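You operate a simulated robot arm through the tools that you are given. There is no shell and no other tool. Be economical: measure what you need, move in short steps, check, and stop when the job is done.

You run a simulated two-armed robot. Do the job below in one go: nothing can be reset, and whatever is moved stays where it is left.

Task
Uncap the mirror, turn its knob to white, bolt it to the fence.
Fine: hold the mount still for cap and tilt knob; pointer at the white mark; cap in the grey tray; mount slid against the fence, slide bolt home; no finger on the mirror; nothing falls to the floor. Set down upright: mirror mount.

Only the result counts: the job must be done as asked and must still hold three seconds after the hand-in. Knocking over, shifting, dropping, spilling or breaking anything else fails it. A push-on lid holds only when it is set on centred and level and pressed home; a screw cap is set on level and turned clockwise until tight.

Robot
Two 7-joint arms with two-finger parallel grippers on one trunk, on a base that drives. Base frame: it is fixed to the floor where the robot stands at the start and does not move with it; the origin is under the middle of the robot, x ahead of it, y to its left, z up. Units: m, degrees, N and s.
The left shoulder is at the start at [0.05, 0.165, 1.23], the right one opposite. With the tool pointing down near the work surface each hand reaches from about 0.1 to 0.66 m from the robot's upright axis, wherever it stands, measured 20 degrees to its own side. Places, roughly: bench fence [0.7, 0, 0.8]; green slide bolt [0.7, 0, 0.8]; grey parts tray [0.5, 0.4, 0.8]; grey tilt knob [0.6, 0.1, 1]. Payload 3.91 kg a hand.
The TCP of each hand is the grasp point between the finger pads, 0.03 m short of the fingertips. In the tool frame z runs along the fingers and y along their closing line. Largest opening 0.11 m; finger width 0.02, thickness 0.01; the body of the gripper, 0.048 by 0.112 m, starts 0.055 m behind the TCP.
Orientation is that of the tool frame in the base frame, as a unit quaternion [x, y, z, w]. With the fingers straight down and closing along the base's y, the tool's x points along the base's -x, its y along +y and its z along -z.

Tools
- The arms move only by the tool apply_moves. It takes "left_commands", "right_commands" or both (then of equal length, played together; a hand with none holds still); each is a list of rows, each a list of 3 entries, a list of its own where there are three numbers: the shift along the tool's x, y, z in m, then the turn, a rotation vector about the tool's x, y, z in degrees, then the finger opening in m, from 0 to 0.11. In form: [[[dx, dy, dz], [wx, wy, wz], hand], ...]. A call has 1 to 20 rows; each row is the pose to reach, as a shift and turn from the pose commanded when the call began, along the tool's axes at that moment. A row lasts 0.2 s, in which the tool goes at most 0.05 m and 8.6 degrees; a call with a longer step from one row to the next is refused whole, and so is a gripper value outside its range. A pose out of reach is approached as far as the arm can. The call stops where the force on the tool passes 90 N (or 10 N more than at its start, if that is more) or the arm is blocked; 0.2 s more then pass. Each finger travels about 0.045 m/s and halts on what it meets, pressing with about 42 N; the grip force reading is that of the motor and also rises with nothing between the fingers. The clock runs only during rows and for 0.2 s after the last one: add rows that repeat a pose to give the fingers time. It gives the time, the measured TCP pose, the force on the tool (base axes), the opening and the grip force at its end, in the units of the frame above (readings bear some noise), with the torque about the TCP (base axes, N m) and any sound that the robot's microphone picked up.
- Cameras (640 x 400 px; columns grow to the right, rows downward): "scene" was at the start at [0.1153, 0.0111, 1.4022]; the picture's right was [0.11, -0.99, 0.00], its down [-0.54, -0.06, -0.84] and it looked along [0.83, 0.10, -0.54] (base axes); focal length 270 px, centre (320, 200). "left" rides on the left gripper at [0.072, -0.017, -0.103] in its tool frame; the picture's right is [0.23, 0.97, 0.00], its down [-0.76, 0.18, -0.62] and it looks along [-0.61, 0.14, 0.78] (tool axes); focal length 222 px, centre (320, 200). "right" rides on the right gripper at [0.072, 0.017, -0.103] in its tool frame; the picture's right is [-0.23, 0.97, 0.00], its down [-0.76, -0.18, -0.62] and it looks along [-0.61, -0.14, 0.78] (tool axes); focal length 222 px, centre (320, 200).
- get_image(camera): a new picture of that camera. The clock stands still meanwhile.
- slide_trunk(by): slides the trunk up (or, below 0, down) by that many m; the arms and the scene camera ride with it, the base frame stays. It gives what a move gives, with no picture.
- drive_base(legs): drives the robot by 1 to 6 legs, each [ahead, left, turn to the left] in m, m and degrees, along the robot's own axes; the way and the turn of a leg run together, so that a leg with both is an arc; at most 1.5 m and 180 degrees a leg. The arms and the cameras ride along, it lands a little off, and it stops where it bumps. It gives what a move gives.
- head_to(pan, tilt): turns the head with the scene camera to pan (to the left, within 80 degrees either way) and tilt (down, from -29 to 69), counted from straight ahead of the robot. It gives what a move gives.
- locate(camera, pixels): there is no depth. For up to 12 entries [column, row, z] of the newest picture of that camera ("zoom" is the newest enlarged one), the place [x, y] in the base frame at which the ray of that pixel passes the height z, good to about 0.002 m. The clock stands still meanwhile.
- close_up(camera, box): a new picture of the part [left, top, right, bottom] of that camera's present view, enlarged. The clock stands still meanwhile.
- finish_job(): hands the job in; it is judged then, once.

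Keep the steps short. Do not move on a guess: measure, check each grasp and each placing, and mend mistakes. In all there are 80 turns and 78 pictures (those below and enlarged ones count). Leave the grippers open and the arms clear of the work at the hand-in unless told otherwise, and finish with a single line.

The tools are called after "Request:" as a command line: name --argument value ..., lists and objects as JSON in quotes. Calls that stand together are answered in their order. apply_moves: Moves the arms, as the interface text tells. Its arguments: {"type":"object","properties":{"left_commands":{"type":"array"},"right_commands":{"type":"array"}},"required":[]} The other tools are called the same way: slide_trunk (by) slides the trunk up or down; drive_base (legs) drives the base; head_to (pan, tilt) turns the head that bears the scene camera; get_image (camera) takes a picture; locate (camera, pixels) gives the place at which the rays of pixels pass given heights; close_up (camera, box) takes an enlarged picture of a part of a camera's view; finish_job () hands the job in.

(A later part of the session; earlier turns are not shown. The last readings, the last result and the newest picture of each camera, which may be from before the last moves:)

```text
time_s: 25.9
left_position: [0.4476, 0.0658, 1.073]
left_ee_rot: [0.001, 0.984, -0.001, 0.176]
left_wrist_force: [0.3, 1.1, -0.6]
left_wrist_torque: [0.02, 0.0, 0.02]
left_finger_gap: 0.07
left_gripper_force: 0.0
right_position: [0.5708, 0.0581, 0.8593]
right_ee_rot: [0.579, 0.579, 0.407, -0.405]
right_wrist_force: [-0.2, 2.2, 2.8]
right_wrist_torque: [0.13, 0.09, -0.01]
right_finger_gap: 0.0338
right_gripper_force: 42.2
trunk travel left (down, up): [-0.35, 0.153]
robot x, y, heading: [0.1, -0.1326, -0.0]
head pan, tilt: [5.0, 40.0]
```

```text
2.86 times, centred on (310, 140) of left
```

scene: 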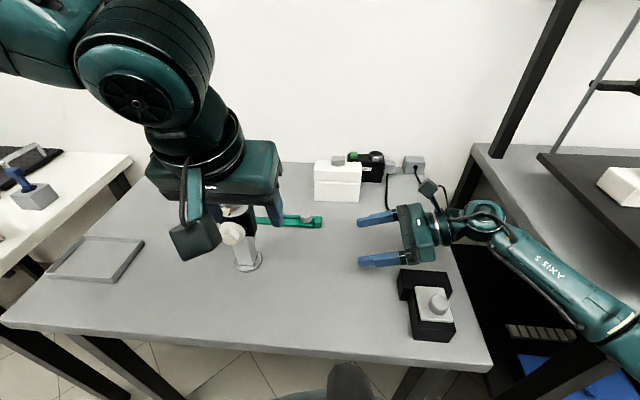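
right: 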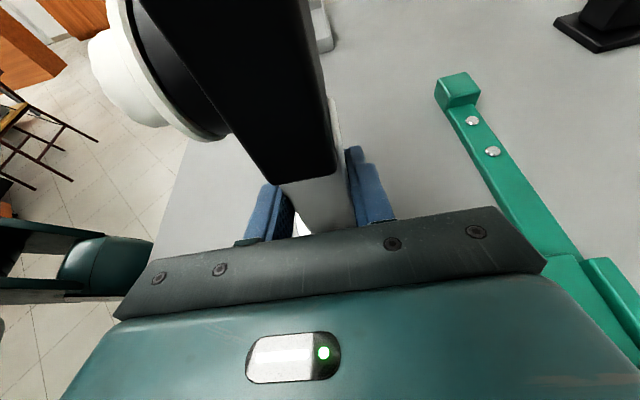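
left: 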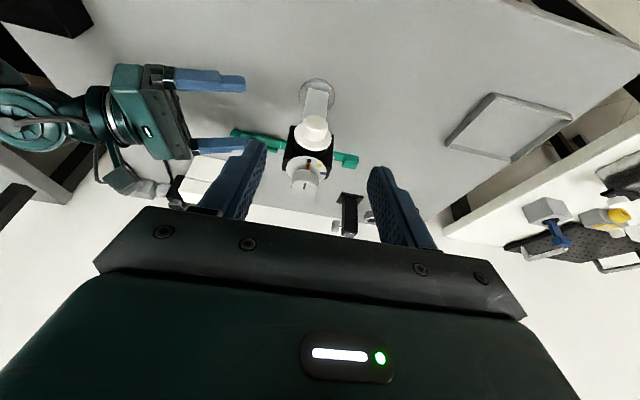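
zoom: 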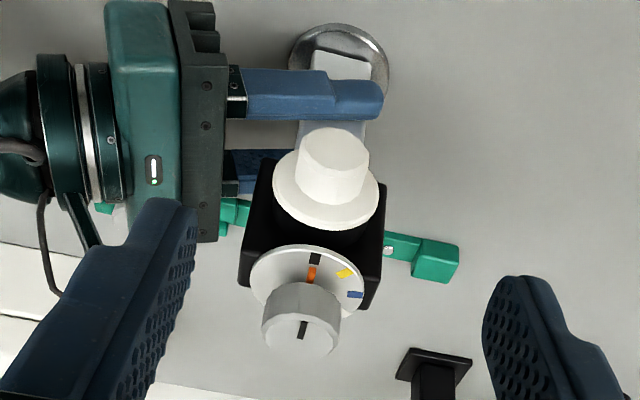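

Post held again. I check the cap's y with this left enlargement.

Request:
locate --camera "zoom" --pixels '[[297, 165, 0.93], [369, 165, 0.93], [333, 150, 0.93], [274, 185, 0.93], [378, 190, 0.93], [302, 340, 0.997], [335, 150, 0.945]]'

```text
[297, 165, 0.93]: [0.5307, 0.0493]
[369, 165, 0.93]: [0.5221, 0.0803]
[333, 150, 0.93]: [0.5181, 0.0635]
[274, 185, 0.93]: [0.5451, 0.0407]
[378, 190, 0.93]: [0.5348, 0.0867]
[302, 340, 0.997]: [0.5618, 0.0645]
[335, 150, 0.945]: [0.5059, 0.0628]
```

Cap centre y≈0.0645. Lower the left hand in front of the cap, then advance around the handle.

Request:
apply_moves --left_commands '[[[0.008, 0, 0.04], [0, 0, 0], 0.07], [[0.016, 0, 0.08], [0, 0, 0], 0.07], [[0.0248, -0.001, 0.1267], [0, 0, 0], 0.07], [[0.01, -0.001, 0.132], [0, 0, 0], 0.07], [[-0.005, -0.001, 0.137], [0, 0, 0], 0.07], [[-0.0189, -0.001, 0.1426], [0, 0, 0], 0.07], [[-0.0189, -0.001, 0.1426], [0, 0, 0], 0.06]]'

Request:
get_image --camera "left"

Request:
close_up --camera "right" --box '[0, 0, 320, 200]'

```text
time_s: 27.6
left_position: [0.514, 0.0646, 0.9445]
left_ee_rot: [0.0, 0.985, 0.0, 0.175]
left_wrist_force: [0.2, -0.3, -0.5]
left_wrist_torque: [-0.02, 0.01, 0.0]
left_finger_gap: 0.0594
left_gripper_force: 0.0
right_position: [0.5722, 0.0581, 0.8582]
right_ee_rot: [0.579, 0.578, 0.408, -0.405]
right_wrist_force: [0.1, 2.1, 7.5]
right_wrist_torque: [0.06, 0.15, -0.01]
right_finger_gap: 0.0338
right_gripper_force: 42.1
trunk travel left (down, up): [-0.35, 0.153]
robot x, y, heading: [0.1011, -0.1339, -0.2]
head pan, tilt: [5.0, 40.0]
```

```text
41 pictures are left
```

left: 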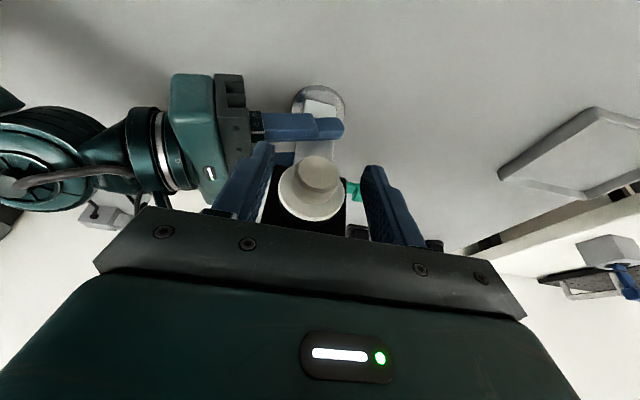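

```text
2.00 times, centred on (160, 100) of right
```

zoom: 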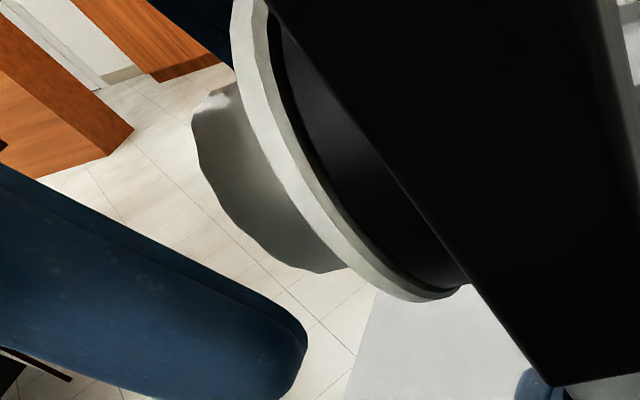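

Left fingers straddle the handle. Close on it.

Request:
apply_moves --left_commands '[[[0, 0, 0], [0, 0, 0], 0.045], [[0, 0, 0], [0, 0, 0], 0.035], [[0, 0, 0], [0, 0, 0], 0.028], [[0, 0, 0], [0, 0, 0], 0.02], [[0, 0, 0], [0, 0, 0], 0.02]]'

Request:
get_image --camera "left"

```text
time_s: 28.8
left_position: [0.5156, 0.0653, 0.9449]
left_ee_rot: [0.002, 0.984, -0.001, 0.176]
left_wrist_force: [-1.7, -4.7, 0.9]
left_wrist_torque: [-0.08, 0.0, -0.2]
left_finger_gap: 0.0256
left_gripper_force: 41.7
right_position: [0.5709, 0.058, 0.8587]
right_ee_rot: [0.58, 0.578, 0.407, -0.404]
right_wrist_force: [4.0, 5.7, 9.0]
right_wrist_torque: [-0.27, 0.13, -0.12]
right_finger_gap: 0.0337
right_gripper_force: 42.0
trunk travel left (down, up): [-0.35, 0.153]
robot x, y, heading: [0.0985, -0.1296, -0.1]
head pan, tilt: [5.0, 40.0]
```

```text
39 pictures are left
```

left: 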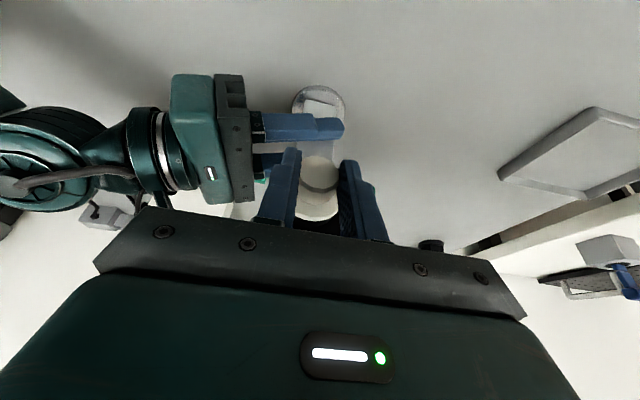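

Cap gripped (gap 25.6 mm). Pull straight −x in small steps.

Request:
apply_moves --left_commands '[[[0.0047, 0, -0.0017], [0, 0, 0], 0.02], [[0.0094, 0, -0.0034], [0, 0, 0], 0.02], [[0.0141, 0, -0.0051], [0, 0, 0], 0.02], [[0.0188, 0, -0.0068], [0, 0, 0], 0.02], [[0.0282, 0, -0.0103], [0, 0, 0], 0.02]]'

Request:
get_image --camera "left"

Request:
close_up --camera "scene" --box '[170, 180, 300, 290]'

```text
time_s: 29.9
left_position: [0.4852, 0.0656, 0.9449]
left_ee_rot: [0.0, 0.985, 0.0, 0.175]
left_wrist_force: [-0.1, -0.6, -0.2]
left_wrist_torque: [0.0, -0.04, -0.01]
left_finger_gap: 0.0252
left_gripper_force: 42.0
right_position: [0.5709, 0.0578, 0.8582]
right_ee_rot: [0.579, 0.579, 0.407, -0.405]
right_wrist_force: [-3.6, 2.6, 12.7]
right_wrist_torque: [0.1, 0.22, -0.01]
right_finger_gap: 0.0335
right_gripper_force: 42.4
trunk travel left (down, up): [-0.35, 0.153]
robot x, y, heading: [0.099, -0.1317, -0.0]
head pan, tilt: [5.0, 40.0]
```

```text
38 pictures are left
```

left: 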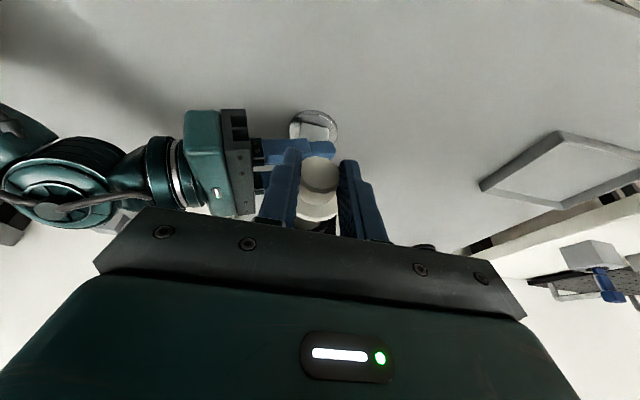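

```text
3.64 times, centred on (235, 235) of scene
```

zoom: 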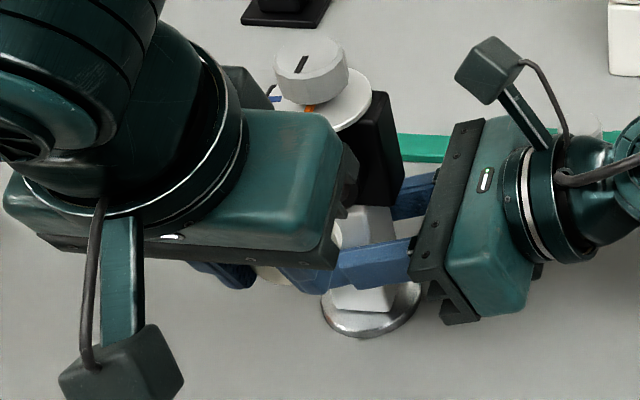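

The cap came off cleanly and the mount stayed. Carry the cap up and over to the tray.

Request:
apply_moves --left_commands '[[[-0.001, 0, -0.03], [0, 0, 0], 0.02], [[-0.0017, 0, -0.0632], [0, 0, 0], 0.02], [[-0.003, 0.045, -0.0632], [0, 0, 0], 0.02], [[-0.008, 0.09, -0.06], [0, 0, 0], 0.02], [[-0.016, 0.135, -0.055], [0, 0, 0], 0.02], [[-0.026, 0.18, -0.05], [0, 0, 0], 0.02], [[-0.036, 0.22, -0.046], [0, 0, 0], 0.02], [[-0.046, 0.26, -0.042], [0, 0, 0], 0.02], [[-0.056, 0.3, -0.038], [0, 0, 0], 0.02], [[-0.0658, 0.339, -0.0346], [0, 0, 0], 0.02], [[-0.0658, 0.339, -0.0346], [0, 0, 0], 0.02]]'

Request:
get_image --camera "left"

Request:
get_image --camera "scene"

```text
time_s: 32.4
left_position: [0.5346, 0.4033, 1.0]
left_ee_rot: [0.0, 0.985, 0.0, 0.175]
left_wrist_force: [-0.7, 0.1, 0.1]
left_wrist_torque: [0.01, 0.03, 0.02]
left_finger_gap: 0.025
left_gripper_force: 41.8
right_position: [0.5711, 0.0593, 0.8582]
right_ee_rot: [0.579, 0.578, 0.407, -0.405]
right_wrist_force: [-3.9, 1.4, 11.3]
right_wrist_torque: [0.2, 0.14, 0.02]
right_finger_gap: 0.0338
right_gripper_force: 42.1
trunk travel left (down, up): [-0.35, 0.153]
robot x, y, heading: [0.1017, -0.1296, 0.0]
head pan, tilt: [5.0, 40.0]
```

```text
36 pictures are left
```

left: 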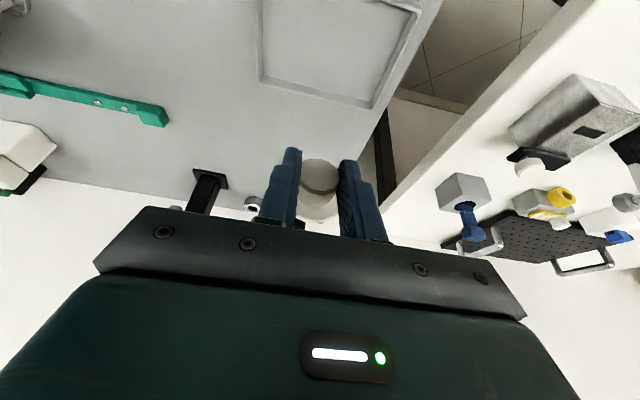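

```text
35 pictures are left
```

scene: 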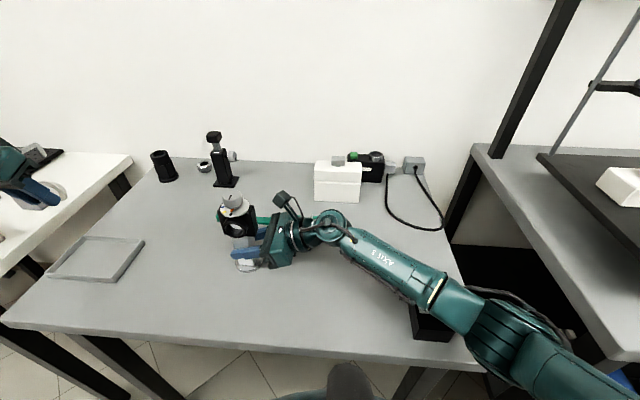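

Check the tray position with the left picture: rim corners (260,78), (370,106), (413,12).

Request:
locate --camera "left" --pixels '[[260, 78, 0.805], [370, 106, 0.805], [413, 12, 0.805]]'

Request:
locate --camera "scene" --pixels '[[47, 277, 0.805], [112, 281, 0.805], [144, 239, 0.805], [85, 237, 0.805]]'

```text
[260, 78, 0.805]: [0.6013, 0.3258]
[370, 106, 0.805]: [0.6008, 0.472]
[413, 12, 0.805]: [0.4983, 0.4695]
```

```text
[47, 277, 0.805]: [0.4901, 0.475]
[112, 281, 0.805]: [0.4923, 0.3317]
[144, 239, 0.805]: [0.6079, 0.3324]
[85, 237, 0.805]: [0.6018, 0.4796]
```

Tray centre (0.548, 0.403) confirmed. Lower the cap to just above the tray floor.

Request:
apply_moves --left_commands '[[[0.013, 0, 0.036], [0, 0, 0], 0.02], [[0.026, 0, 0.072], [0, 0, 0], 0.02], [[0.0376, 0, 0.1034], [0, 0, 0], 0.02], [[0.0445, 0, 0.1222], [0, 0, 0], 0.02], [[0.049, 0, 0.1344], [0, 0, 0], 0.02], [[0.0506, 0, 0.1391], [0, 0, 0], 0.02], [[0.0506, 0, 0.1391], [0, 0, 0], 0.02]]'

Request:
close_up --camera "left" --box '[220, 40, 420, 220]'

Request:
close_up --camera "scene" --box '[0, 180, 160, 300]'

```text
time_s: 34.0
left_position: [0.5352, 0.4032, 0.8514]
left_ee_rot: [0.0, 0.984, 0.0, 0.175]
left_wrist_force: [0.3, -0.5, -1.2]
left_wrist_torque: [-0.01, -0.02, -0.01]
left_finger_gap: 0.025
left_gripper_force: 41.6
right_position: [0.5714, 0.0584, 0.8586]
right_ee_rot: [0.579, 0.579, 0.407, -0.405]
right_wrist_force: [-2.5, 2.9, 12.4]
right_wrist_torque: [0.1, 0.12, 0.02]
right_finger_gap: 0.0337
right_gripper_force: 41.9
trunk travel left (down, up): [-0.35, 0.153]
robot x, y, heading: [0.0998, -0.1323, -0.2]
head pan, tilt: [5.0, 40.0]
```

```text
2.22 times, centred on (320, 130) of left
```

zoom: 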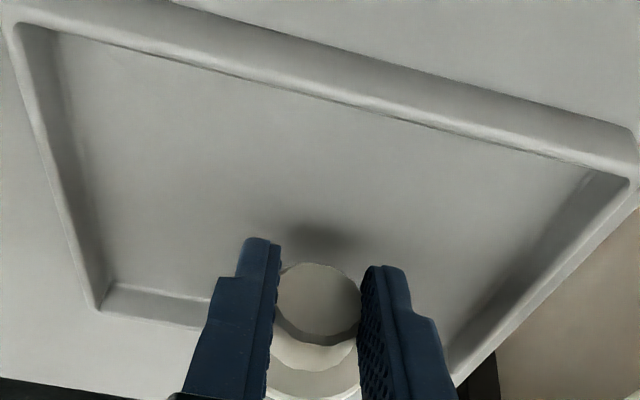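

```text
3.33 times, centred on (80, 240) of scene
```

zoom: 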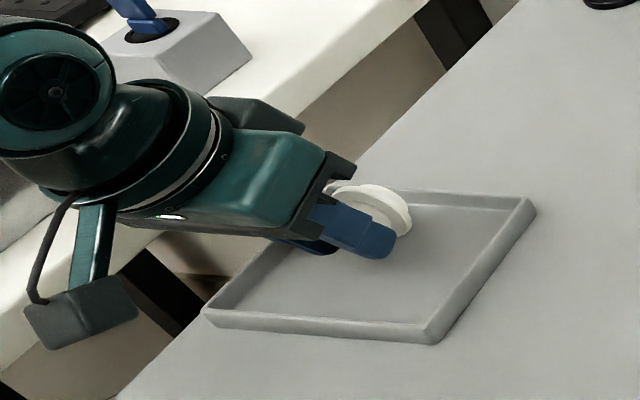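

Cap is a few mm above the tray floor. Lower in 2 mm steps until it touches.

Request:
apply_moves --left_commands '[[[0.0007, 0, 0.0019], [0, 0, 0], 0.02], [[0.0014, 0, 0.0038], [0, 0, 0], 0.02], [[0.0021, 0, 0.0056], [0, 0, 0], 0.02], [[0.0027, 0, 0.0075], [0, 0, 0], 0.02]]'

```text
time_s: 35.0
left_position: [0.5359, 0.4033, 0.8444]
left_ee_rot: [0.0, 0.984, 0.0, 0.176]
left_wrist_force: [0.9, 0.6, 2.0]
left_wrist_torque: [0.08, -0.06, 0.03]
left_finger_gap: 0.0248
left_gripper_force: 42.0
right_position: [0.5707, 0.0584, 0.8584]
right_ee_rot: [0.579, 0.578, 0.407, -0.405]
right_wrist_force: [-2.5, 2.2, 12.4]
right_wrist_torque: [0.1, 0.07, 0.01]
right_finger_gap: 0.0338
right_gripper_force: 42.3
trunk travel left (down, up): [-0.35, 0.153]
robot x, y, heading: [0.1007, -0.1327, -0.1]
head pan, tilt: [5.0, 40.0]
```

Slight contact (2 N). Open slowly, then retreat along the fingers.

Request:
apply_moves --left_commands '[[[0, 0, 0], [0, 0, 0], 0.03], [[0, 0, 0], [0, 0, 0], 0.036], [[0, 0, 0], [0, 0, 0], 0.042], [[0, 0, 0], [0, 0, 0], 0.052], [[0, 0, 0], [0, 0, 0], 0.06], [[0, 0, -0.02], [0, 0, 0], 0.06], [[0, 0, -0.05], [0, 0, 0], 0.06], [[0, 0, -0.09], [0, 0, 0], 0.06], [[0, 0, -0.13], [0, 0, 0], 0.06]]'

Request:
get_image --camera "left"

Request:
close_up --camera "scene" --box '[200, 170, 300, 280]'

```text
time_s: 37.0
left_position: [0.4896, 0.4049, 0.9651]
left_ee_rot: [-0.001, 0.985, -0.001, 0.174]
left_wrist_force: [0.6, 0.6, 0.2]
left_wrist_torque: [0.01, 0.02, 0.02]
left_finger_gap: 0.0603
left_gripper_force: 0.1
right_position: [0.5699, 0.0586, 0.8581]
right_ee_rot: [0.579, 0.578, 0.408, -0.405]
right_wrist_force: [-3.1, 0.9, 14.0]
right_wrist_torque: [-0.04, 0.07, -0.17]
right_finger_gap: 0.0339
right_gripper_force: 42.1
trunk travel left (down, up): [-0.35, 0.153]
robot x, y, heading: [0.1001, -0.1339, -0.0]
head pan, tilt: [5.0, 40.0]
```

```text
32 pictures are left
```

left: 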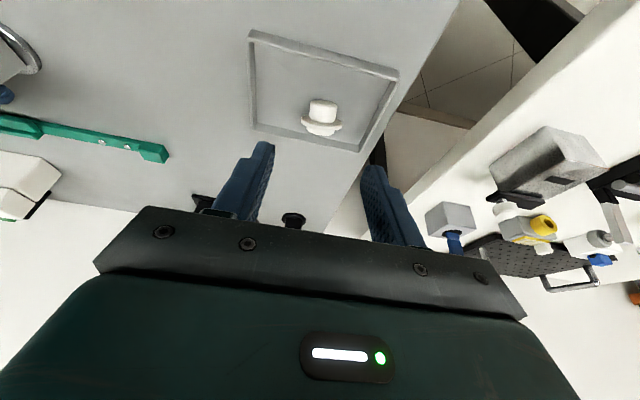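

```text
3.64 times, centred on (250, 225) of scene
```

zoom: 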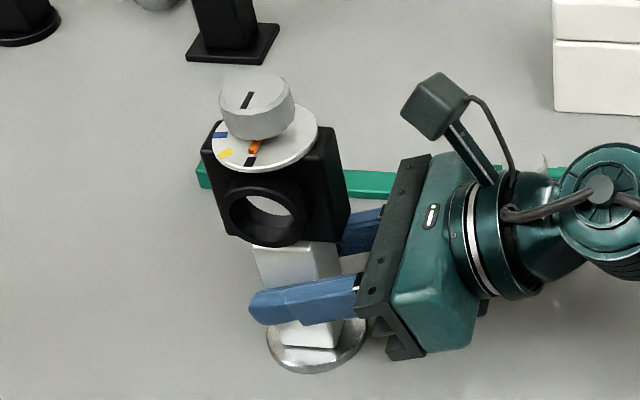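

Cap rests in the tray. Now bring the left hand upright near the knob at (0.54, 0.16, 1.07) to measure the dial.

Request:
apply_moves --left_commands '[[[-0.014, -0.035, -0.02], [0, 0, 0], 0.06], [[-0.028, -0.07, -0.04], [0, 5, 0], 0.06], [[-0.042, -0.105, -0.06], [0, 10, 0], 0.06], [[-0.056, -0.14, -0.075], [0, 15, 0], 0.06], [[-0.07, -0.175, -0.0816], [0, 20, 0], 0.06], [[-0.078, -0.21, -0.0816], [0, 20, 0], 0.06], [[-0.083, -0.245, -0.0816], [0, 20, 0], 0.06], [[-0.083, -0.245, -0.0816], [0, 20, 0], 0.06]]'

Request:
get_image --camera "left"

```text
time_s: 38.8
left_position: [0.5383, 0.1578, 1.0724]
left_ee_rot: [0.0, 1.0, 0.0, 0.0]
left_wrist_force: [0.5, 0.5, 0.5]
left_wrist_torque: [-0.05, 0.03, 0.02]
left_finger_gap: 0.0601
left_gripper_force: 0.1
right_position: [0.5707, 0.057, 0.859]
right_ee_rot: [0.579, 0.579, 0.406, -0.405]
right_wrist_force: [-3.3, -4.7, 15.2]
right_wrist_torque: [-0.37, 0.15, -0.03]
right_finger_gap: 0.0337
right_gripper_force: 41.8
trunk travel left (down, up): [-0.35, 0.153]
robot x, y, heading: [0.0971, -0.1343, 0.1]
head pan, tilt: [5.0, 40.0]
```

```text
30 pictures are left
```

left: 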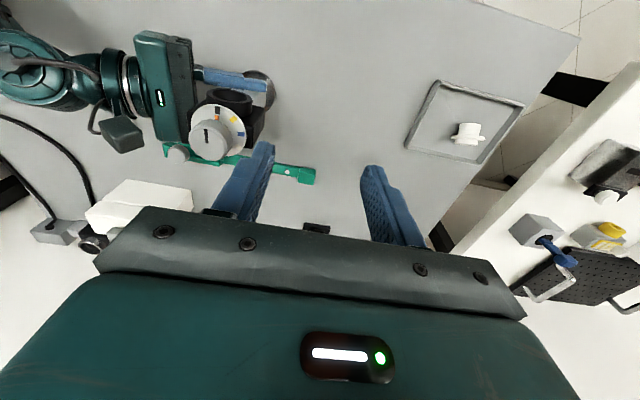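

Request:
close_up --camera "left" --box '[170, 75, 290, 170]'

```text
4.21 times, centred on (230, 122) of left
```

zoom: 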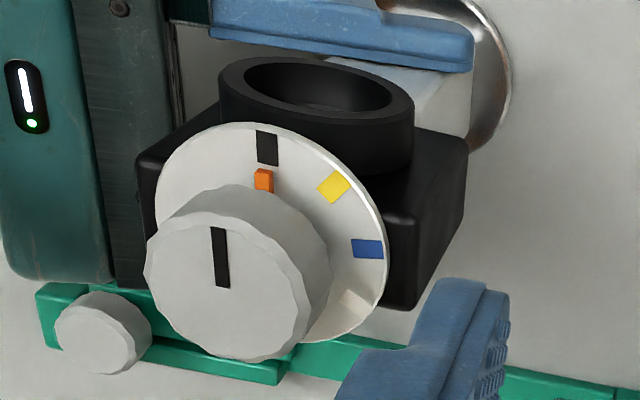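

Request:
locate --camera "zoom" --pixels '[[267, 148, 0.966], [334, 186, 0.966], [368, 248, 0.966], [350, 304, 0.966], [264, 180, 0.968], [155, 205, 0.966], [387, 255, 0.966], [240, 123, 0.966], [330, 340, 0.966], [228, 276, 0.997], [146, 250, 0.997], [310, 305, 0.997]]'

```text
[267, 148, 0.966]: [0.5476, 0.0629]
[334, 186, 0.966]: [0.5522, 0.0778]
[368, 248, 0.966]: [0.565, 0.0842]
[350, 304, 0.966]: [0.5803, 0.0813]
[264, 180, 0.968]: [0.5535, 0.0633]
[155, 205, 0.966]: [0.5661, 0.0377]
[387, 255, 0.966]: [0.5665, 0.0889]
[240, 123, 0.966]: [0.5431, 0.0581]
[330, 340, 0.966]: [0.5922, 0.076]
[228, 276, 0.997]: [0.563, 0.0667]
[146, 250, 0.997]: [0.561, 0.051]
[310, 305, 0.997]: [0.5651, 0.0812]
```

Dial: pointer at 0°, yellow ≈42°, blue ≈83°, white ≈124° clockwise. Knob centre ≈(0.5635, 0.066), top 0.997, dial ≈0.975. I go above the knob and dry-test the wrist turn to +94°.

Request:
apply_moves --left_commands '[[[-0.008, -0.03, 0], [0, 0, 8], 0.06], [[-0.017, -0.06, 0], [0, 0, 16], 0.06], [[-0.0252, -0.0918, 0], [0, 0, 24], 0.06], [[-0.0252, -0.0918, 0], [0, 0, 32], 0.06], [[-0.0252, -0.0918, 0], [0, 0, 40], 0.06], [[-0.0252, -0.0918, 0], [0, 0, 48], 0.06], [[-0.0252, -0.0918, 0], [0, 0, 56], 0.06], [[-0.0252, -0.0918, 0], [0, 0, 64], 0.06], [[-0.0252, -0.0918, 0], [0, 0, 72], 0.06], [[-0.0252, -0.0918, 0], [0, 0, 80], 0.06], [[-0.0252, -0.0918, 0], [0, 0, 88], 0.06], [[-0.0252, -0.0918, 0], [0, 0, 96], 0.06]]'

Request:
get_image --camera "left"

```text
time_s: 41.4
left_position: [0.5647, 0.0668, 1.0715]
left_ee_rot: [0.745, 0.667, 0.002, 0.001]
left_wrist_force: [-0.3, -0.3, -0.3]
left_wrist_torque: [-0.03, 0.02, -0.06]
left_finger_gap: 0.0601
left_gripper_force: 0.0
right_position: [0.5718, 0.0574, 0.8573]
right_ee_rot: [0.579, 0.579, 0.407, -0.406]
right_wrist_force: [-1.3, -2.4, 12.3]
right_wrist_torque: [-0.08, 0.05, 0.0]
right_finger_gap: 0.0337
right_gripper_force: 42.2
trunk travel left (down, up): [-0.35, 0.153]
robot x, y, heading: [0.1001, -0.1335, -0.1]
head pan, tilt: [5.0, 40.0]
```

```text
28 pictures are left
```

left: 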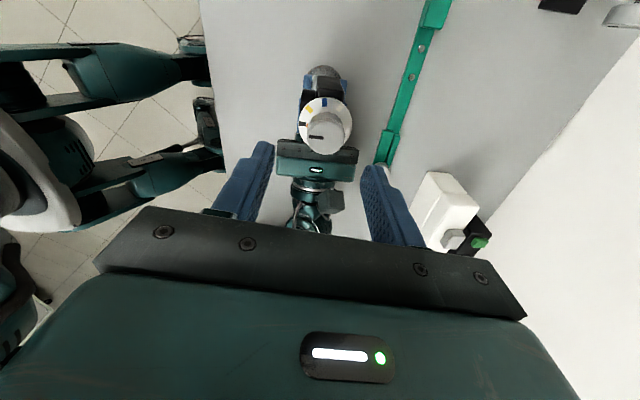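

+96° is reachable. This side view shows the white mark; enlarge.

Request:
close_up --camera "left" --box '[275, 70, 375, 160]'

```text
4.44 times, centred on (325, 115) of left
```

zoom: 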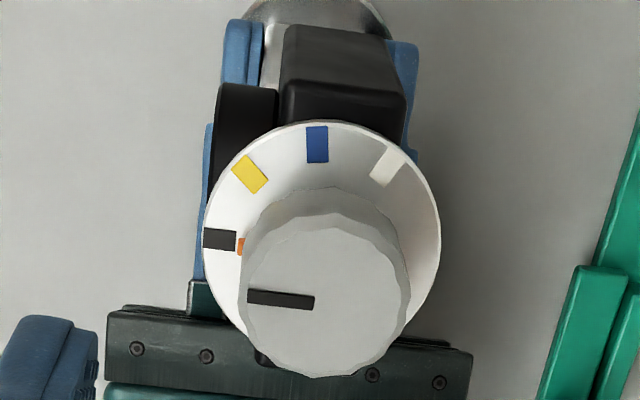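

Request:
locate --camera "zoom" --pixels '[[220, 239, 0.973], [249, 173, 0.973], [317, 145, 0.973], [387, 166, 0.973], [241, 247, 0.973], [204, 230, 0.973], [441, 237, 0.973], [322, 120, 0.973], [242, 305, 0.997], [411, 285, 0.997], [325, 378, 0.997], [317, 145, 0.966]]'

```text
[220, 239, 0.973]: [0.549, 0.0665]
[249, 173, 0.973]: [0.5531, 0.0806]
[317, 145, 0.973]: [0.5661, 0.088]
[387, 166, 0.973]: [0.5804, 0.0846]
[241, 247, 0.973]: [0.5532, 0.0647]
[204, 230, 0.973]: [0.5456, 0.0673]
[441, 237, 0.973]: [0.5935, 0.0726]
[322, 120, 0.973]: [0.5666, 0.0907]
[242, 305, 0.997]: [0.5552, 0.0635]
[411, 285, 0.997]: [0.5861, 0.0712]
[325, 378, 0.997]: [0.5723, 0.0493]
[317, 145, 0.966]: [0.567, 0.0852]
```

Two views agree on knob centre ≈(0.569, 0.064), top ≈0.991, dial ≈0.968, white at ≈122–124°. Turn back to −30° yaw over the knob.

Request:
apply_moves --left_commands '[[[-0.002, 0.0048, 0], [0, 0, -8], 0.055], [[-0.002, 0.0048, 0], [0, 0, -16], 0.055], [[-0.002, 0.0048, 0], [0, 0, -24], 0.055], [[-0.002, 0.0048, 0], [0, 0, -32], 0.055], [[-0.002, 0.0048, 0], [0, 0, -40], 0.055], [[-0.002, 0.0048, 0], [0, 0, -48], 0.055], [[-0.002, 0.0048, 0], [0, 0, -56], 0.055], [[-0.002, 0.0048, 0], [0, 0, -64], 0.055], [[-0.002, 0.0048, 0], [0, 0, -72], 0.055], [[-0.002, 0.0048, 0], [0, 0, -80], 0.055], [[-0.002, 0.0048, 0], [0, 0, -88], 0.055], [[-0.002, 0.0048, 0], [0, 0, -96], 0.055], [[-0.002, 0.0048, 0], [0, 0, -104], 0.055], [[-0.002, 0.0048, 0], [0, 0, -112], 0.055], [[-0.002, 0.0048, 0], [0, 0, -120], 0.055], [[-0.002, 0.0048, 0], [0, 0, -126], 0.055], [[-0.002, 0.0048, 0], [0, 0, -126], 0.055]]'

Request:
close_up --camera "left" --box '[220, 40, 420, 220]'

```text
time_s: 45.0
left_position: [0.571, 0.0639, 1.0715]
left_ee_rot: [-0.259, 0.966, 0.0, 0.0]
left_wrist_force: [-1.3, -0.8, -0.5]
left_wrist_torque: [-0.02, -0.05, 0.0]
left_finger_gap: 0.055
left_gripper_force: 0.2
right_position: [0.5717, 0.0564, 0.8578]
right_ee_rot: [0.579, 0.578, 0.408, -0.405]
right_wrist_force: [0.1, -0.5, 11.9]
right_wrist_torque: [0.07, 0.07, 0.01]
right_finger_gap: 0.034
right_gripper_force: 41.7
trunk travel left (down, up): [-0.35, 0.153]
robot x, y, heading: [0.0997, -0.1312, -0.1]
head pan, tilt: [5.0, 40.0]
```

```text
2.22 times, centred on (320, 130) of left
```

zoom: 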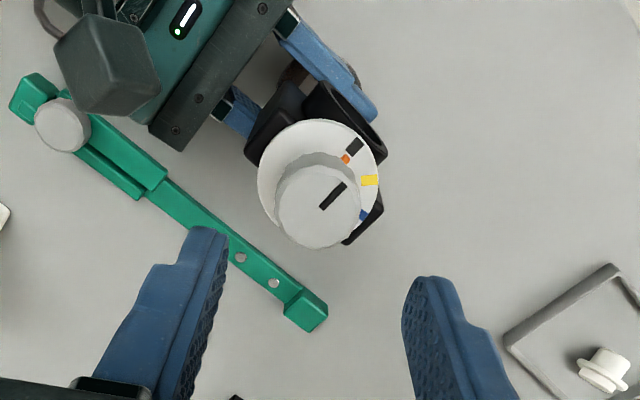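

Request:
locate --camera "zoom" --pixels '[[274, 205, 0.991], [361, 200, 0.991], [318, 203, 0.991], [257, 175, 0.968], [378, 165, 0.968]]'

```text
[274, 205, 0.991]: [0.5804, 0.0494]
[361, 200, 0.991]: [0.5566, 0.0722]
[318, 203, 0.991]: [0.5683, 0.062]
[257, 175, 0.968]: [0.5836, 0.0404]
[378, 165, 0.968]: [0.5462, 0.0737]
```

Centre (0.568, 0.062): trim 2 mm, descend to TCP z 1.004 and close on the knob.

Request:
apply_moves --left_commands '[[[0.0022, 0, 0.03], [0, 0, 0], 0.055], [[0.0022, 0, 0.055], [0, 0, 0], 0.055], [[0.0022, 0, 0.0675], [0, 0, 0], 0.055], [[0.0022, 0, 0.0675], [0, 0, 0], 0.05], [[0.0022, 0, 0.0675], [0, 0, 0], 0.04], [[0.0022, 0, 0.0675], [0, 0, 0], 0.034], [[0.0022, 0, 0.0675], [0, 0, 0], 0.028], [[0.0022, 0, 0.0675], [0, 0, 0], 0.02], [[0.0022, 0, 0.0675], [0, 0, 0], 0.02]]'

Request:
close_up --camera "left" --box '[220, 40, 420, 220]'

```text
time_s: 47.0
left_position: [0.568, 0.0625, 1.0045]
left_ee_rot: [-0.258, 0.966, 0.0, 0.002]
left_wrist_force: [2.6, -7.5, 0.2]
left_wrist_torque: [-0.36, -0.02, -0.04]
left_finger_gap: 0.0326
left_gripper_force: 42.6
right_position: [0.5702, 0.058, 0.8588]
right_ee_rot: [0.579, 0.579, 0.407, -0.406]
right_wrist_force: [-0.2, 1.8, 12.5]
right_wrist_torque: [-0.58, -0.12, 0.05]
right_finger_gap: 0.0337
right_gripper_force: 42.2
trunk travel left (down, up): [-0.35, 0.153]
robot x, y, heading: [0.1, -0.1335, -0.2]
head pan, tilt: [5.0, 40.0]
```

```text
2.22 times, centred on (320, 130) of left
```

zoom: 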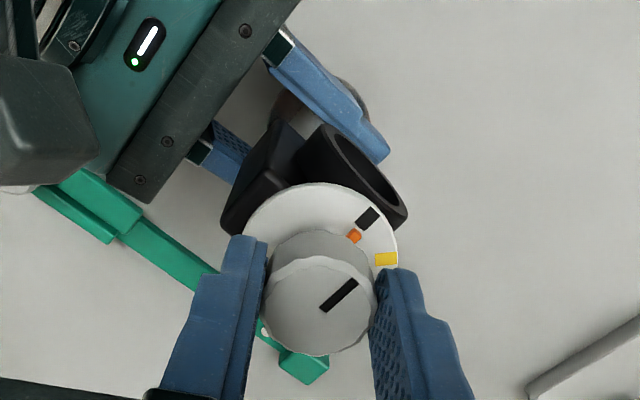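

Knob gripped (32.6 mm). Turn clockwise 122° in place.

Request:
apply_moves --left_commands '[[[0, 0, 0], [0, 0, 8], 0.02], [[0, 0, 0], [0, 0, 16], 0.02], [[0, 0, 0], [0, 0, 24], 0.02], [[0, 0, 0], [0, 0, 32], 0.02], [[0, 0, 0], [0, 0, 40], 0.02], [[0, 0, 0], [0, 0, 48], 0.02], [[0, 0, 0], [0, 0, 56], 0.02], [[0, 0, 0], [0, 0, 64], 0.02], [[0, 0, 0], [0, 0, 72], 0.02], [[0, 0, 0], [0, 0, 80], 0.02], [[0, 0, 0], [0, 0, 88], 0.02], [[0, 0, 0], [0, 0, 96], 0.02], [[0, 0, 0], [0, 0, 104], 0.02], [[0, 0, 0], [0, 0, 112], 0.02], [[0, 0, 0], [0, 0, 118], 0.02], [[0, 0, 0], [0, 0, 122], 0.02], [[0, 0, 0], [0, 0, 122], 0.02]]'

Request:
close_up --camera "left" --box '[240, 60, 400, 210]'

Request:
close_up --camera "scene" --box '[200, 170, 300, 280]'

```text
time_s: 50.5
left_position: [0.5695, 0.0636, 1.0044]
left_ee_rot: [0.721, 0.693, 0.004, 0.003]
left_wrist_force: [11.6, 18.1, 7.7]
left_wrist_torque: [1.08, -0.73, 0.03]
left_finger_gap: 0.0324
left_gripper_force: 42.3
right_position: [0.5702, 0.0578, 0.859]
right_ee_rot: [0.579, 0.579, 0.407, -0.405]
right_wrist_force: [-11.9, -20.8, 13.3]
right_wrist_torque: [0.73, -0.58, 0.12]
right_finger_gap: 0.0337
right_gripper_force: 42.7
trunk travel left (down, up): [-0.35, 0.153]
robot x, y, heading: [0.0949, -0.1369, -0.1]
head pan, tilt: [5.0, 40.0]
```

```text
2.67 times, centred on (320, 135) of left
```

zoom: 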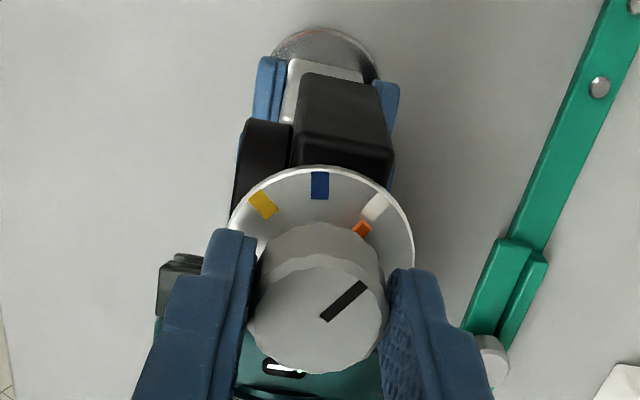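

```text
3.64 times, centred on (250, 225) of scene
```

zoom: 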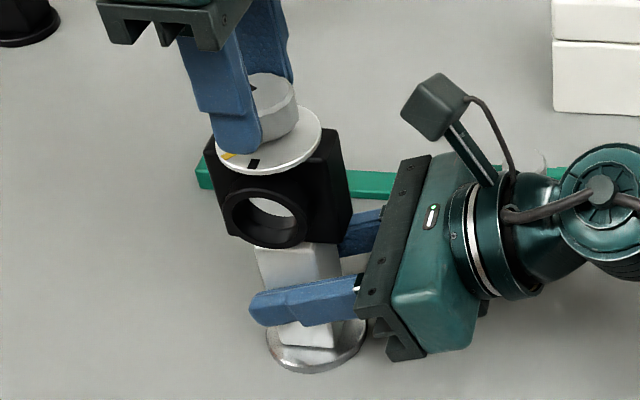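

The pointer is close to the white mark. Check angles on the dial plane.

Request:
locate --camera "zoom" --pixels '[[375, 207, 0.968], [362, 229, 0.968], [362, 229, 0.971], [320, 186, 0.968], [264, 205, 0.968], [228, 230, 0.968], [414, 245, 0.968], [320, 166, 0.968]]'

```text
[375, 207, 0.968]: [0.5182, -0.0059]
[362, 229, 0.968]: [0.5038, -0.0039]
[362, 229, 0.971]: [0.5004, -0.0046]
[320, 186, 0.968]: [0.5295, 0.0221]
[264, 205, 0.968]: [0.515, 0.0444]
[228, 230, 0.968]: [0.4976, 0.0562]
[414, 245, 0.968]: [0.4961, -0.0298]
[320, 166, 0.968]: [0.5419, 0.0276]
```

That used the scene picture; retake the left enlargement.

Request:
close_up --camera "left" --box '[285, 95, 355, 165]'

```text
5.71 times, centred on (320, 130) of left
```

zoom: 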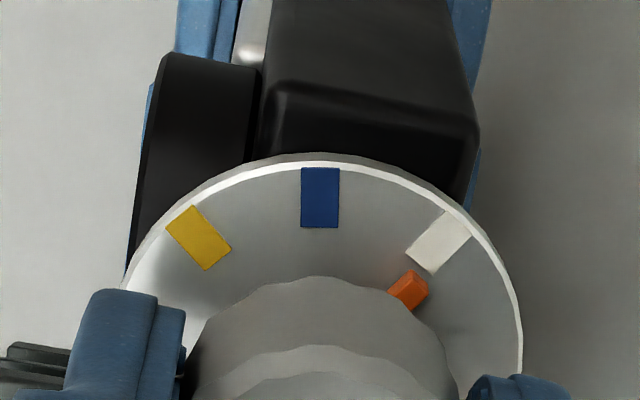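

Request:
locate --camera "zoom" --pixels '[[440, 240, 0.968], [410, 288, 0.968], [410, 288, 0.972], [320, 197, 0.968], [198, 237, 0.968], [320, 158, 0.968], [523, 345, 0.968], [425, 272, 0.97], [393, 290, 0.97]]'

```text
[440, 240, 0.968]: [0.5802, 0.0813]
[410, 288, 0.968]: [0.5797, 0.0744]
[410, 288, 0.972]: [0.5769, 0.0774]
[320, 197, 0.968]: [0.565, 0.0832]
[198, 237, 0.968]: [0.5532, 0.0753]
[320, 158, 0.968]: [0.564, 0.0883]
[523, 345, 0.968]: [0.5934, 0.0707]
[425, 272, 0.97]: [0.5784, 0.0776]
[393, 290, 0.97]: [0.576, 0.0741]
```

Needs a straight-down look to judge within a few degrees. Open, raise, and place the left camera right above the dial.

Request:
apply_moves --left_commands '[[[0, 0, 0], [0, 0, 0], 0.036], [[0, 0, 0], [0, 0, 0], 0.045], [[0, 0, 0], [0, 0, 0], 0.055], [[0, 0, 0], [0, 0, 0], 0.055], [[0, 0, -0.035], [0, 0, 0], 0.055], [[0, 0, -0.07], [0, 0, 0], 0.055], [[-0.035, 0, -0.08], [0, 0, 0], 0.055], [[-0.072, 0.01, -0.08], [0, 0, 0], 0.055], [[-0.072, 0.01, -0.08], [0, 0, 0], 0.055]]'

Request:
get_image --camera "left"

```text
time_s: 52.5
left_position: [0.5673, 0.0041, 1.0826]
left_ee_rot: [0.719, 0.695, 0.001, 0.001]
left_wrist_force: [-0.4, 0.3, -0.2]
left_wrist_torque: [-0.01, -0.01, 0.0]
left_finger_gap: 0.055
left_gripper_force: 0.1
left hand out of reach, approached as far as the arm can: row 8, 9
right_position: [0.5714, 0.0579, 0.8577]
right_ee_rot: [0.58, 0.578, 0.407, -0.405]
right_wrist_force: [0.5, 0.4, 10.4]
right_wrist_torque: [-0.25, 0.08, -0.01]
right_finger_gap: 0.0337
right_gripper_force: 42.1
trunk travel left (down, up): [-0.35, 0.153]
robot x, y, heading: [0.1021, -0.1329, -0.2]
head pan, tilt: [5.0, 40.0]
```

```text
21 pictures are left
```

left: 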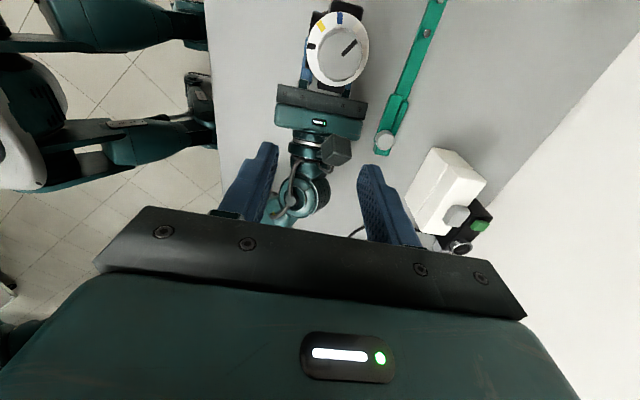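

Request:
close_up --camera "left" --box '[298, 5, 378, 95]'

```text
4.44 times, centred on (338, 50) of left
```

zoom: 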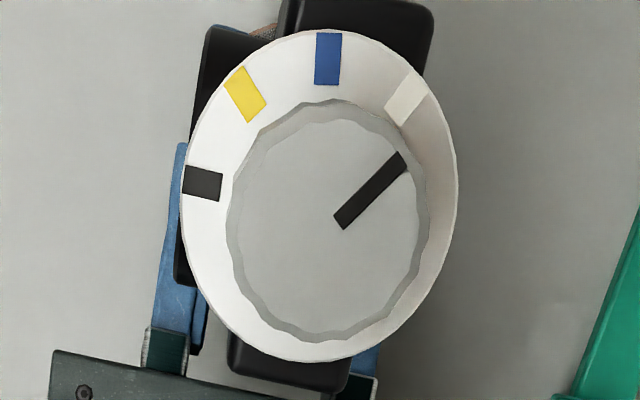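

Request:
locate --camera "zoom" --pixels '[[340, 222, 0.991], [402, 160, 0.991], [406, 97, 0.968], [327, 59, 0.968], [246, 94, 0.968], [202, 183, 0.968], [394, 118, 0.968], [417, 77, 0.968], [182, 200, 0.968], [457, 190, 0.968], [320, 30, 0.968], [318, 361, 0.968]]'

```text
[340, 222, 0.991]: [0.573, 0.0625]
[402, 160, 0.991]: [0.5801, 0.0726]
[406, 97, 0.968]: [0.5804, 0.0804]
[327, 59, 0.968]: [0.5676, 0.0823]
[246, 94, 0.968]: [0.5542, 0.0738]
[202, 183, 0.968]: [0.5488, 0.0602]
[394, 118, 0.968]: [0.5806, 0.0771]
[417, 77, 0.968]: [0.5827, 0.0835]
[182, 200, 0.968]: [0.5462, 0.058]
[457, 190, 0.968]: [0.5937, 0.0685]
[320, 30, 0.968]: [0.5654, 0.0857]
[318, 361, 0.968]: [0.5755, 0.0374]
```

From above the line on the knob looks ~4° past the white mark, but the orange pointer itself is hidden. View along the pointer's azimuth: back over the knob and yaw +25° more.

Request:
apply_moves --left_commands '[[[0.03, 0, 0], [0, 0, 8], 0.055], [[0.059, 0, 0], [0, 0, 16], 0.055], [[0.059, 0, 0], [0, 0, 24], 0.055], [[0.059, 0, 0], [0, 0, 28], 0.055], [[0.059, 0, 0], [0, 0, 28], 0.055]]'

Request:
close_up --camera "left" --box '[275, 65, 375, 165]'

```text
time_s: 53.8
left_position: [0.5699, 0.0635, 1.0826]
left_ee_rot: [0.867, 0.499, 0.0, 0.002]
left_wrist_force: [-0.7, 0.4, 0.0]
left_wrist_torque: [0.02, -0.02, -0.02]
left_finger_gap: 0.0548
left_gripper_force: 0.1
right_position: [0.5718, 0.0578, 0.8582]
right_ee_rot: [0.579, 0.578, 0.407, -0.405]
right_wrist_force: [1.7, -1.3, 9.3]
right_wrist_torque: [-0.42, -0.09, 0.06]
right_finger_gap: 0.0337
right_gripper_force: 41.6
trunk travel left (down, up): [-0.35, 0.153]
robot x, y, heading: [0.0961, -0.1319, 0.1]
head pan, tilt: [5.0, 40.0]
```

```text
4.00 times, centred on (325, 115) of left
```

zoom: 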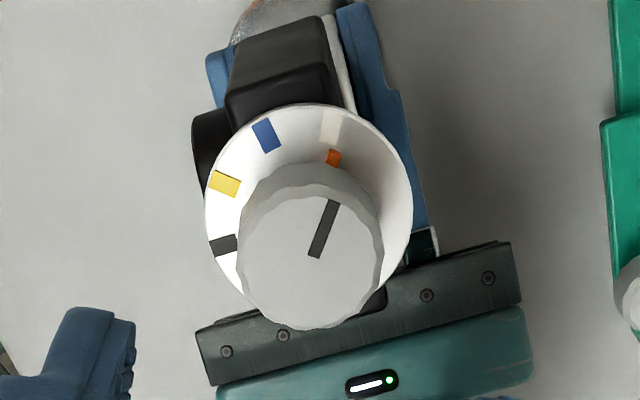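

Request:
locate --camera "zoom" --pixels '[[331, 127, 0.968], [265, 135, 0.968], [223, 183, 0.968], [222, 245, 0.968], [334, 163, 0.968], [333, 157, 0.971], [205, 215, 0.968], [413, 205, 0.968], [305, 104, 0.968], [314, 257, 0.991], [333, 201, 0.991], [311, 250, 0.991]]'

```text
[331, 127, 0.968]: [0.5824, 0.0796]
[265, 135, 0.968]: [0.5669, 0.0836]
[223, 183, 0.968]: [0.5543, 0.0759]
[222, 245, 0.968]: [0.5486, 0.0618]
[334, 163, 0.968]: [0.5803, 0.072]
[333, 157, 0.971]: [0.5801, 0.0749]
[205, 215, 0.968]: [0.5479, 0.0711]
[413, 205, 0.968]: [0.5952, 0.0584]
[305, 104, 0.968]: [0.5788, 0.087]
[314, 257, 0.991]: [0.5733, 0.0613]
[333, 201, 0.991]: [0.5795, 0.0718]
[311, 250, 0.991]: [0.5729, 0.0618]
```

All three views suggest the pointer is ~5° past white (clockwise). Regrip at yaw 92° and turn back 5°.

Request:
apply_moves --left_commands '[[[0, 0, 0], [0, 0, -8], 0.055], [[0, 0, 0.01], [0, 0, -16], 0.055], [[0, 0, 0.02], [0, 0, -24], 0.055], [[0, 0, 0.04], [0, 0, -28], 0.055], [[0, 0, 0.078], [0, 0, -28], 0.055], [[0, 0, 0.078], [0, 0, -28], 0.045], [[0, 0, 0.078], [0, 0, -28], 0.036], [[0, 0, 0.078], [0, 0, -28], 0.028], [[0, 0, 0.078], [0, 0, -28], 0.02], [[0, 0, 0.078], [0, 0, -28], 0.02], [[0, 0, 0.078], [0, 0, -30.5], 0.02], [[0, 0, 0.078], [0, 0, -33], 0.02], [[0, 0, 0.078], [0, 0, -33], 0.02], [[0, 0, 0.078], [0, 0, -33], 0.034], [[0, 0, 0.078], [0, 0, -33], 0.045], [[0, 0, 0.078], [0, 0, -33], 0.055], [[0, 0, 0.045], [0, 0, -33], 0.055], [[0, 0, 0.0], [0, 0, -33], 0.055], [[0, 0, 0.0], [0, 0, -33], 0.055]]'

Request:
apply_moves --left_commands '[[[0, 0, 0], [0, 0, 8], 0.055], [[0, 0, 0], [0, 0, 16], 0.055], [[0, 0, 0], [0, 0, 24], 0.055], [[0, 0, 0], [0, 0, 33], 0.055], [[0, 0, 0], [0, 0, 33], 0.055]]'

Request:
close_up --camera "left" --box '[275, 65, 375, 165]'

```text
time_s: 57.8
left_position: [0.5693, 0.0627, 1.0809]
left_ee_rot: [0.689, 0.725, 0.0, 0.001]
left_wrist_force: [0.1, -0.3, 1.0]
left_wrist_torque: [-0.02, 0.0, -0.02]
left_finger_gap: 0.0549
left_gripper_force: 0.0
right_position: [0.5717, 0.0572, 0.8575]
right_ee_rot: [0.579, 0.58, 0.406, -0.405]
right_wrist_force: [-2.5, 1.7, 8.1]
right_wrist_torque: [-0.15, 0.19, -0.04]
right_finger_gap: 0.0338
right_gripper_force: 41.6
trunk travel left (down, up): [-0.35, 0.153]
robot x, y, heading: [0.0988, -0.1284, -0.2]
head pan, tilt: [5.0, 40.0]
```

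```text
refused: row 4 steps farther than a row can; nothing moved
```

```text
4.00 times, centred on (325, 115) of left
```

zoom: 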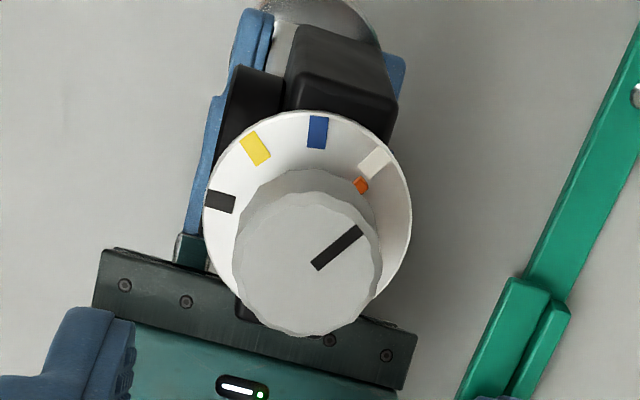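

Rotate to the aligned viewing yaw again and re-check.

Request:
apply_moves --left_commands '[[[0, 0, 0], [0, 0, 8], 0.055], [[0, 0, 0], [0, 0, 16], 0.055], [[0, 0, 0], [0, 0, 24], 0.055], [[0, 0, 0], [0, 0, 32], 0.055], [[0, 0, 0], [0, 0, 37], 0.055], [[0, 0, 0], [0, 0, 37], 0.055]]'

Request:
close_up --camera "left" --box '[290, 75, 350, 135]'

```text
time_s: 59.1
left_position: [0.5686, 0.0623, 1.0827]
left_ee_rot: [0.884, 0.468, 0.001, 0.0]
left_wrist_force: [0.2, -0.8, -0.4]
left_wrist_torque: [0.03, -0.02, -0.01]
left_finger_gap: 0.055
left_gripper_force: 0.1
right_position: [0.5715, 0.058, 0.8576]
right_ee_rot: [0.58, 0.579, 0.407, -0.404]
right_wrist_force: [-0.5, -1.0, 7.5]
right_wrist_torque: [-0.26, 0.08, -0.03]
right_finger_gap: 0.0335
right_gripper_force: 42.7
trunk travel left (down, up): [-0.35, 0.153]
robot x, y, heading: [0.0999, -0.1311, -0.2]
head pan, tilt: [5.0, 40.0]
```

```text
6.67 times, centred on (320, 105) of left
```

zoom: 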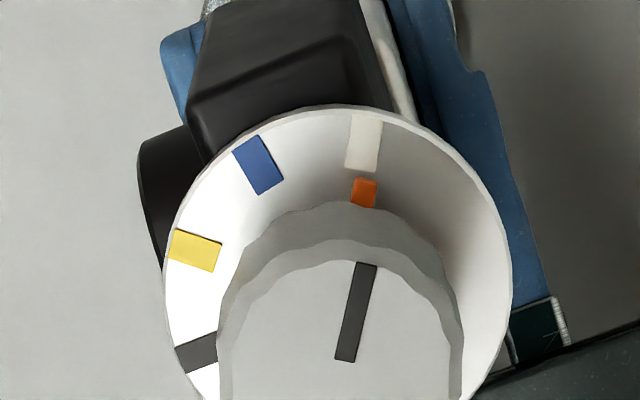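

Now ~4° past white (image centre of dial (340,286): white at 8.9°, pointer/line at ~12.5°). One more correction of −4°.

Request:
apply_moves --left_commands '[[[0, 0, 0], [0, 0, -8], 0.055], [[0, 0, 0.01], [0, 0, -16], 0.055], [[0, 0, 0.02], [0, 0, -24], 0.055], [[0, 0, 0.04], [0, 0, -32], 0.055], [[0, 0, 0.078], [0, 0, -32], 0.055], [[0, 0, 0.078], [0, 0, -32], 0.045], [[0, 0, 0.078], [0, 0, -32], 0.036], [[0, 0, 0.078], [0, 0, -32], 0.028], [[0, 0, 0.078], [0, 0, -32], 0.02], [[0, 0, 0.078], [0, 0, -32], 0.02], [[0, 0, 0.078], [0, 0, -34.5], 0.02], [[0, 0, 0.078], [0, 0, -37], 0.02], [[0, 0, 0.078], [0, 0, -37], 0.02], [[0, 0, 0.078], [0, 0, -37], 0.034], [[0, 0, 0.078], [0, 0, -37], 0.045], [[0, 0, 0.078], [0, 0, -37], 0.055], [[0, 0, 0.045], [0, 0, -37], 0.055], [[0, 0, 0.0], [0, 0, -37], 0.055], [[0, 0, 0.0], [0, 0, -37], 0.055]]'

Request:
apply_moves --left_commands '[[[0, 0, 0], [0, 0, 8], 0.055], [[0, 0, 0], [0, 0, 16], 0.055], [[0, 0, 0], [0, 0, 24], 0.055], [[0, 0, 0], [0, 0, 32], 0.055], [[0, 0, 0], [0, 0, 37], 0.055], [[0, 0, 0], [0, 0, 37], 0.055]]'

Request:
close_up --camera "left" --box '[290, 75, 350, 135]'

```text
time_s: 63.1
left_position: [0.5685, 0.062, 1.0817]
left_ee_rot: [0.689, 0.725, 0.0, 0.001]
left_wrist_force: [0.6, 0.4, -0.7]
left_wrist_torque: [-0.02, 0.0, 0.04]
left_finger_gap: 0.0551
left_gripper_force: 0.1
right_position: [0.5723, 0.0589, 0.8576]
right_ee_rot: [0.579, 0.579, 0.406, -0.405]
right_wrist_force: [-0.8, 0.6, 6.1]
right_wrist_torque: [-0.08, 0.12, 0.0]
right_finger_gap: 0.0339
right_gripper_force: 41.7
trunk travel left (down, up): [-0.35, 0.153]
robot x, y, heading: [0.0996, -0.1289, -0.2]
head pan, tilt: [5.0, 40.0]
```

```text
time_s: 64.5
left_position: [0.5692, 0.0635, 1.0806]
left_ee_rot: [0.883, 0.469, 0.0, 0.001]
left_wrist_force: [0.6, -0.5, -0.4]
left_wrist_torque: [-0.02, -0.01, -0.02]
left_finger_gap: 0.0549
left_gripper_force: 0.0
right_position: [0.5716, 0.0588, 0.8578]
right_ee_rot: [0.58, 0.579, 0.406, -0.405]
right_wrist_force: [-0.3, 0.3, 4.5]
right_wrist_torque: [-0.2, 0.01, -0.03]
right_finger_gap: 0.0336
right_gripper_force: 42.2
trunk travel left (down, up): [-0.35, 0.153]
robot x, y, heading: [0.0981, -0.1331, -0.1]
head pan, tilt: [5.0, 40.0]
```

```text
6.67 times, centred on (320, 105) of left
```

zoom: 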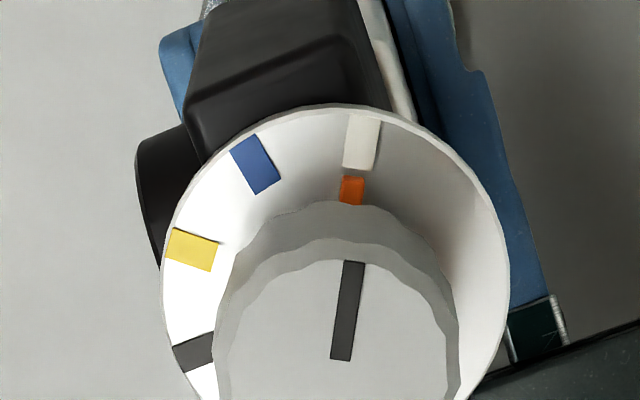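

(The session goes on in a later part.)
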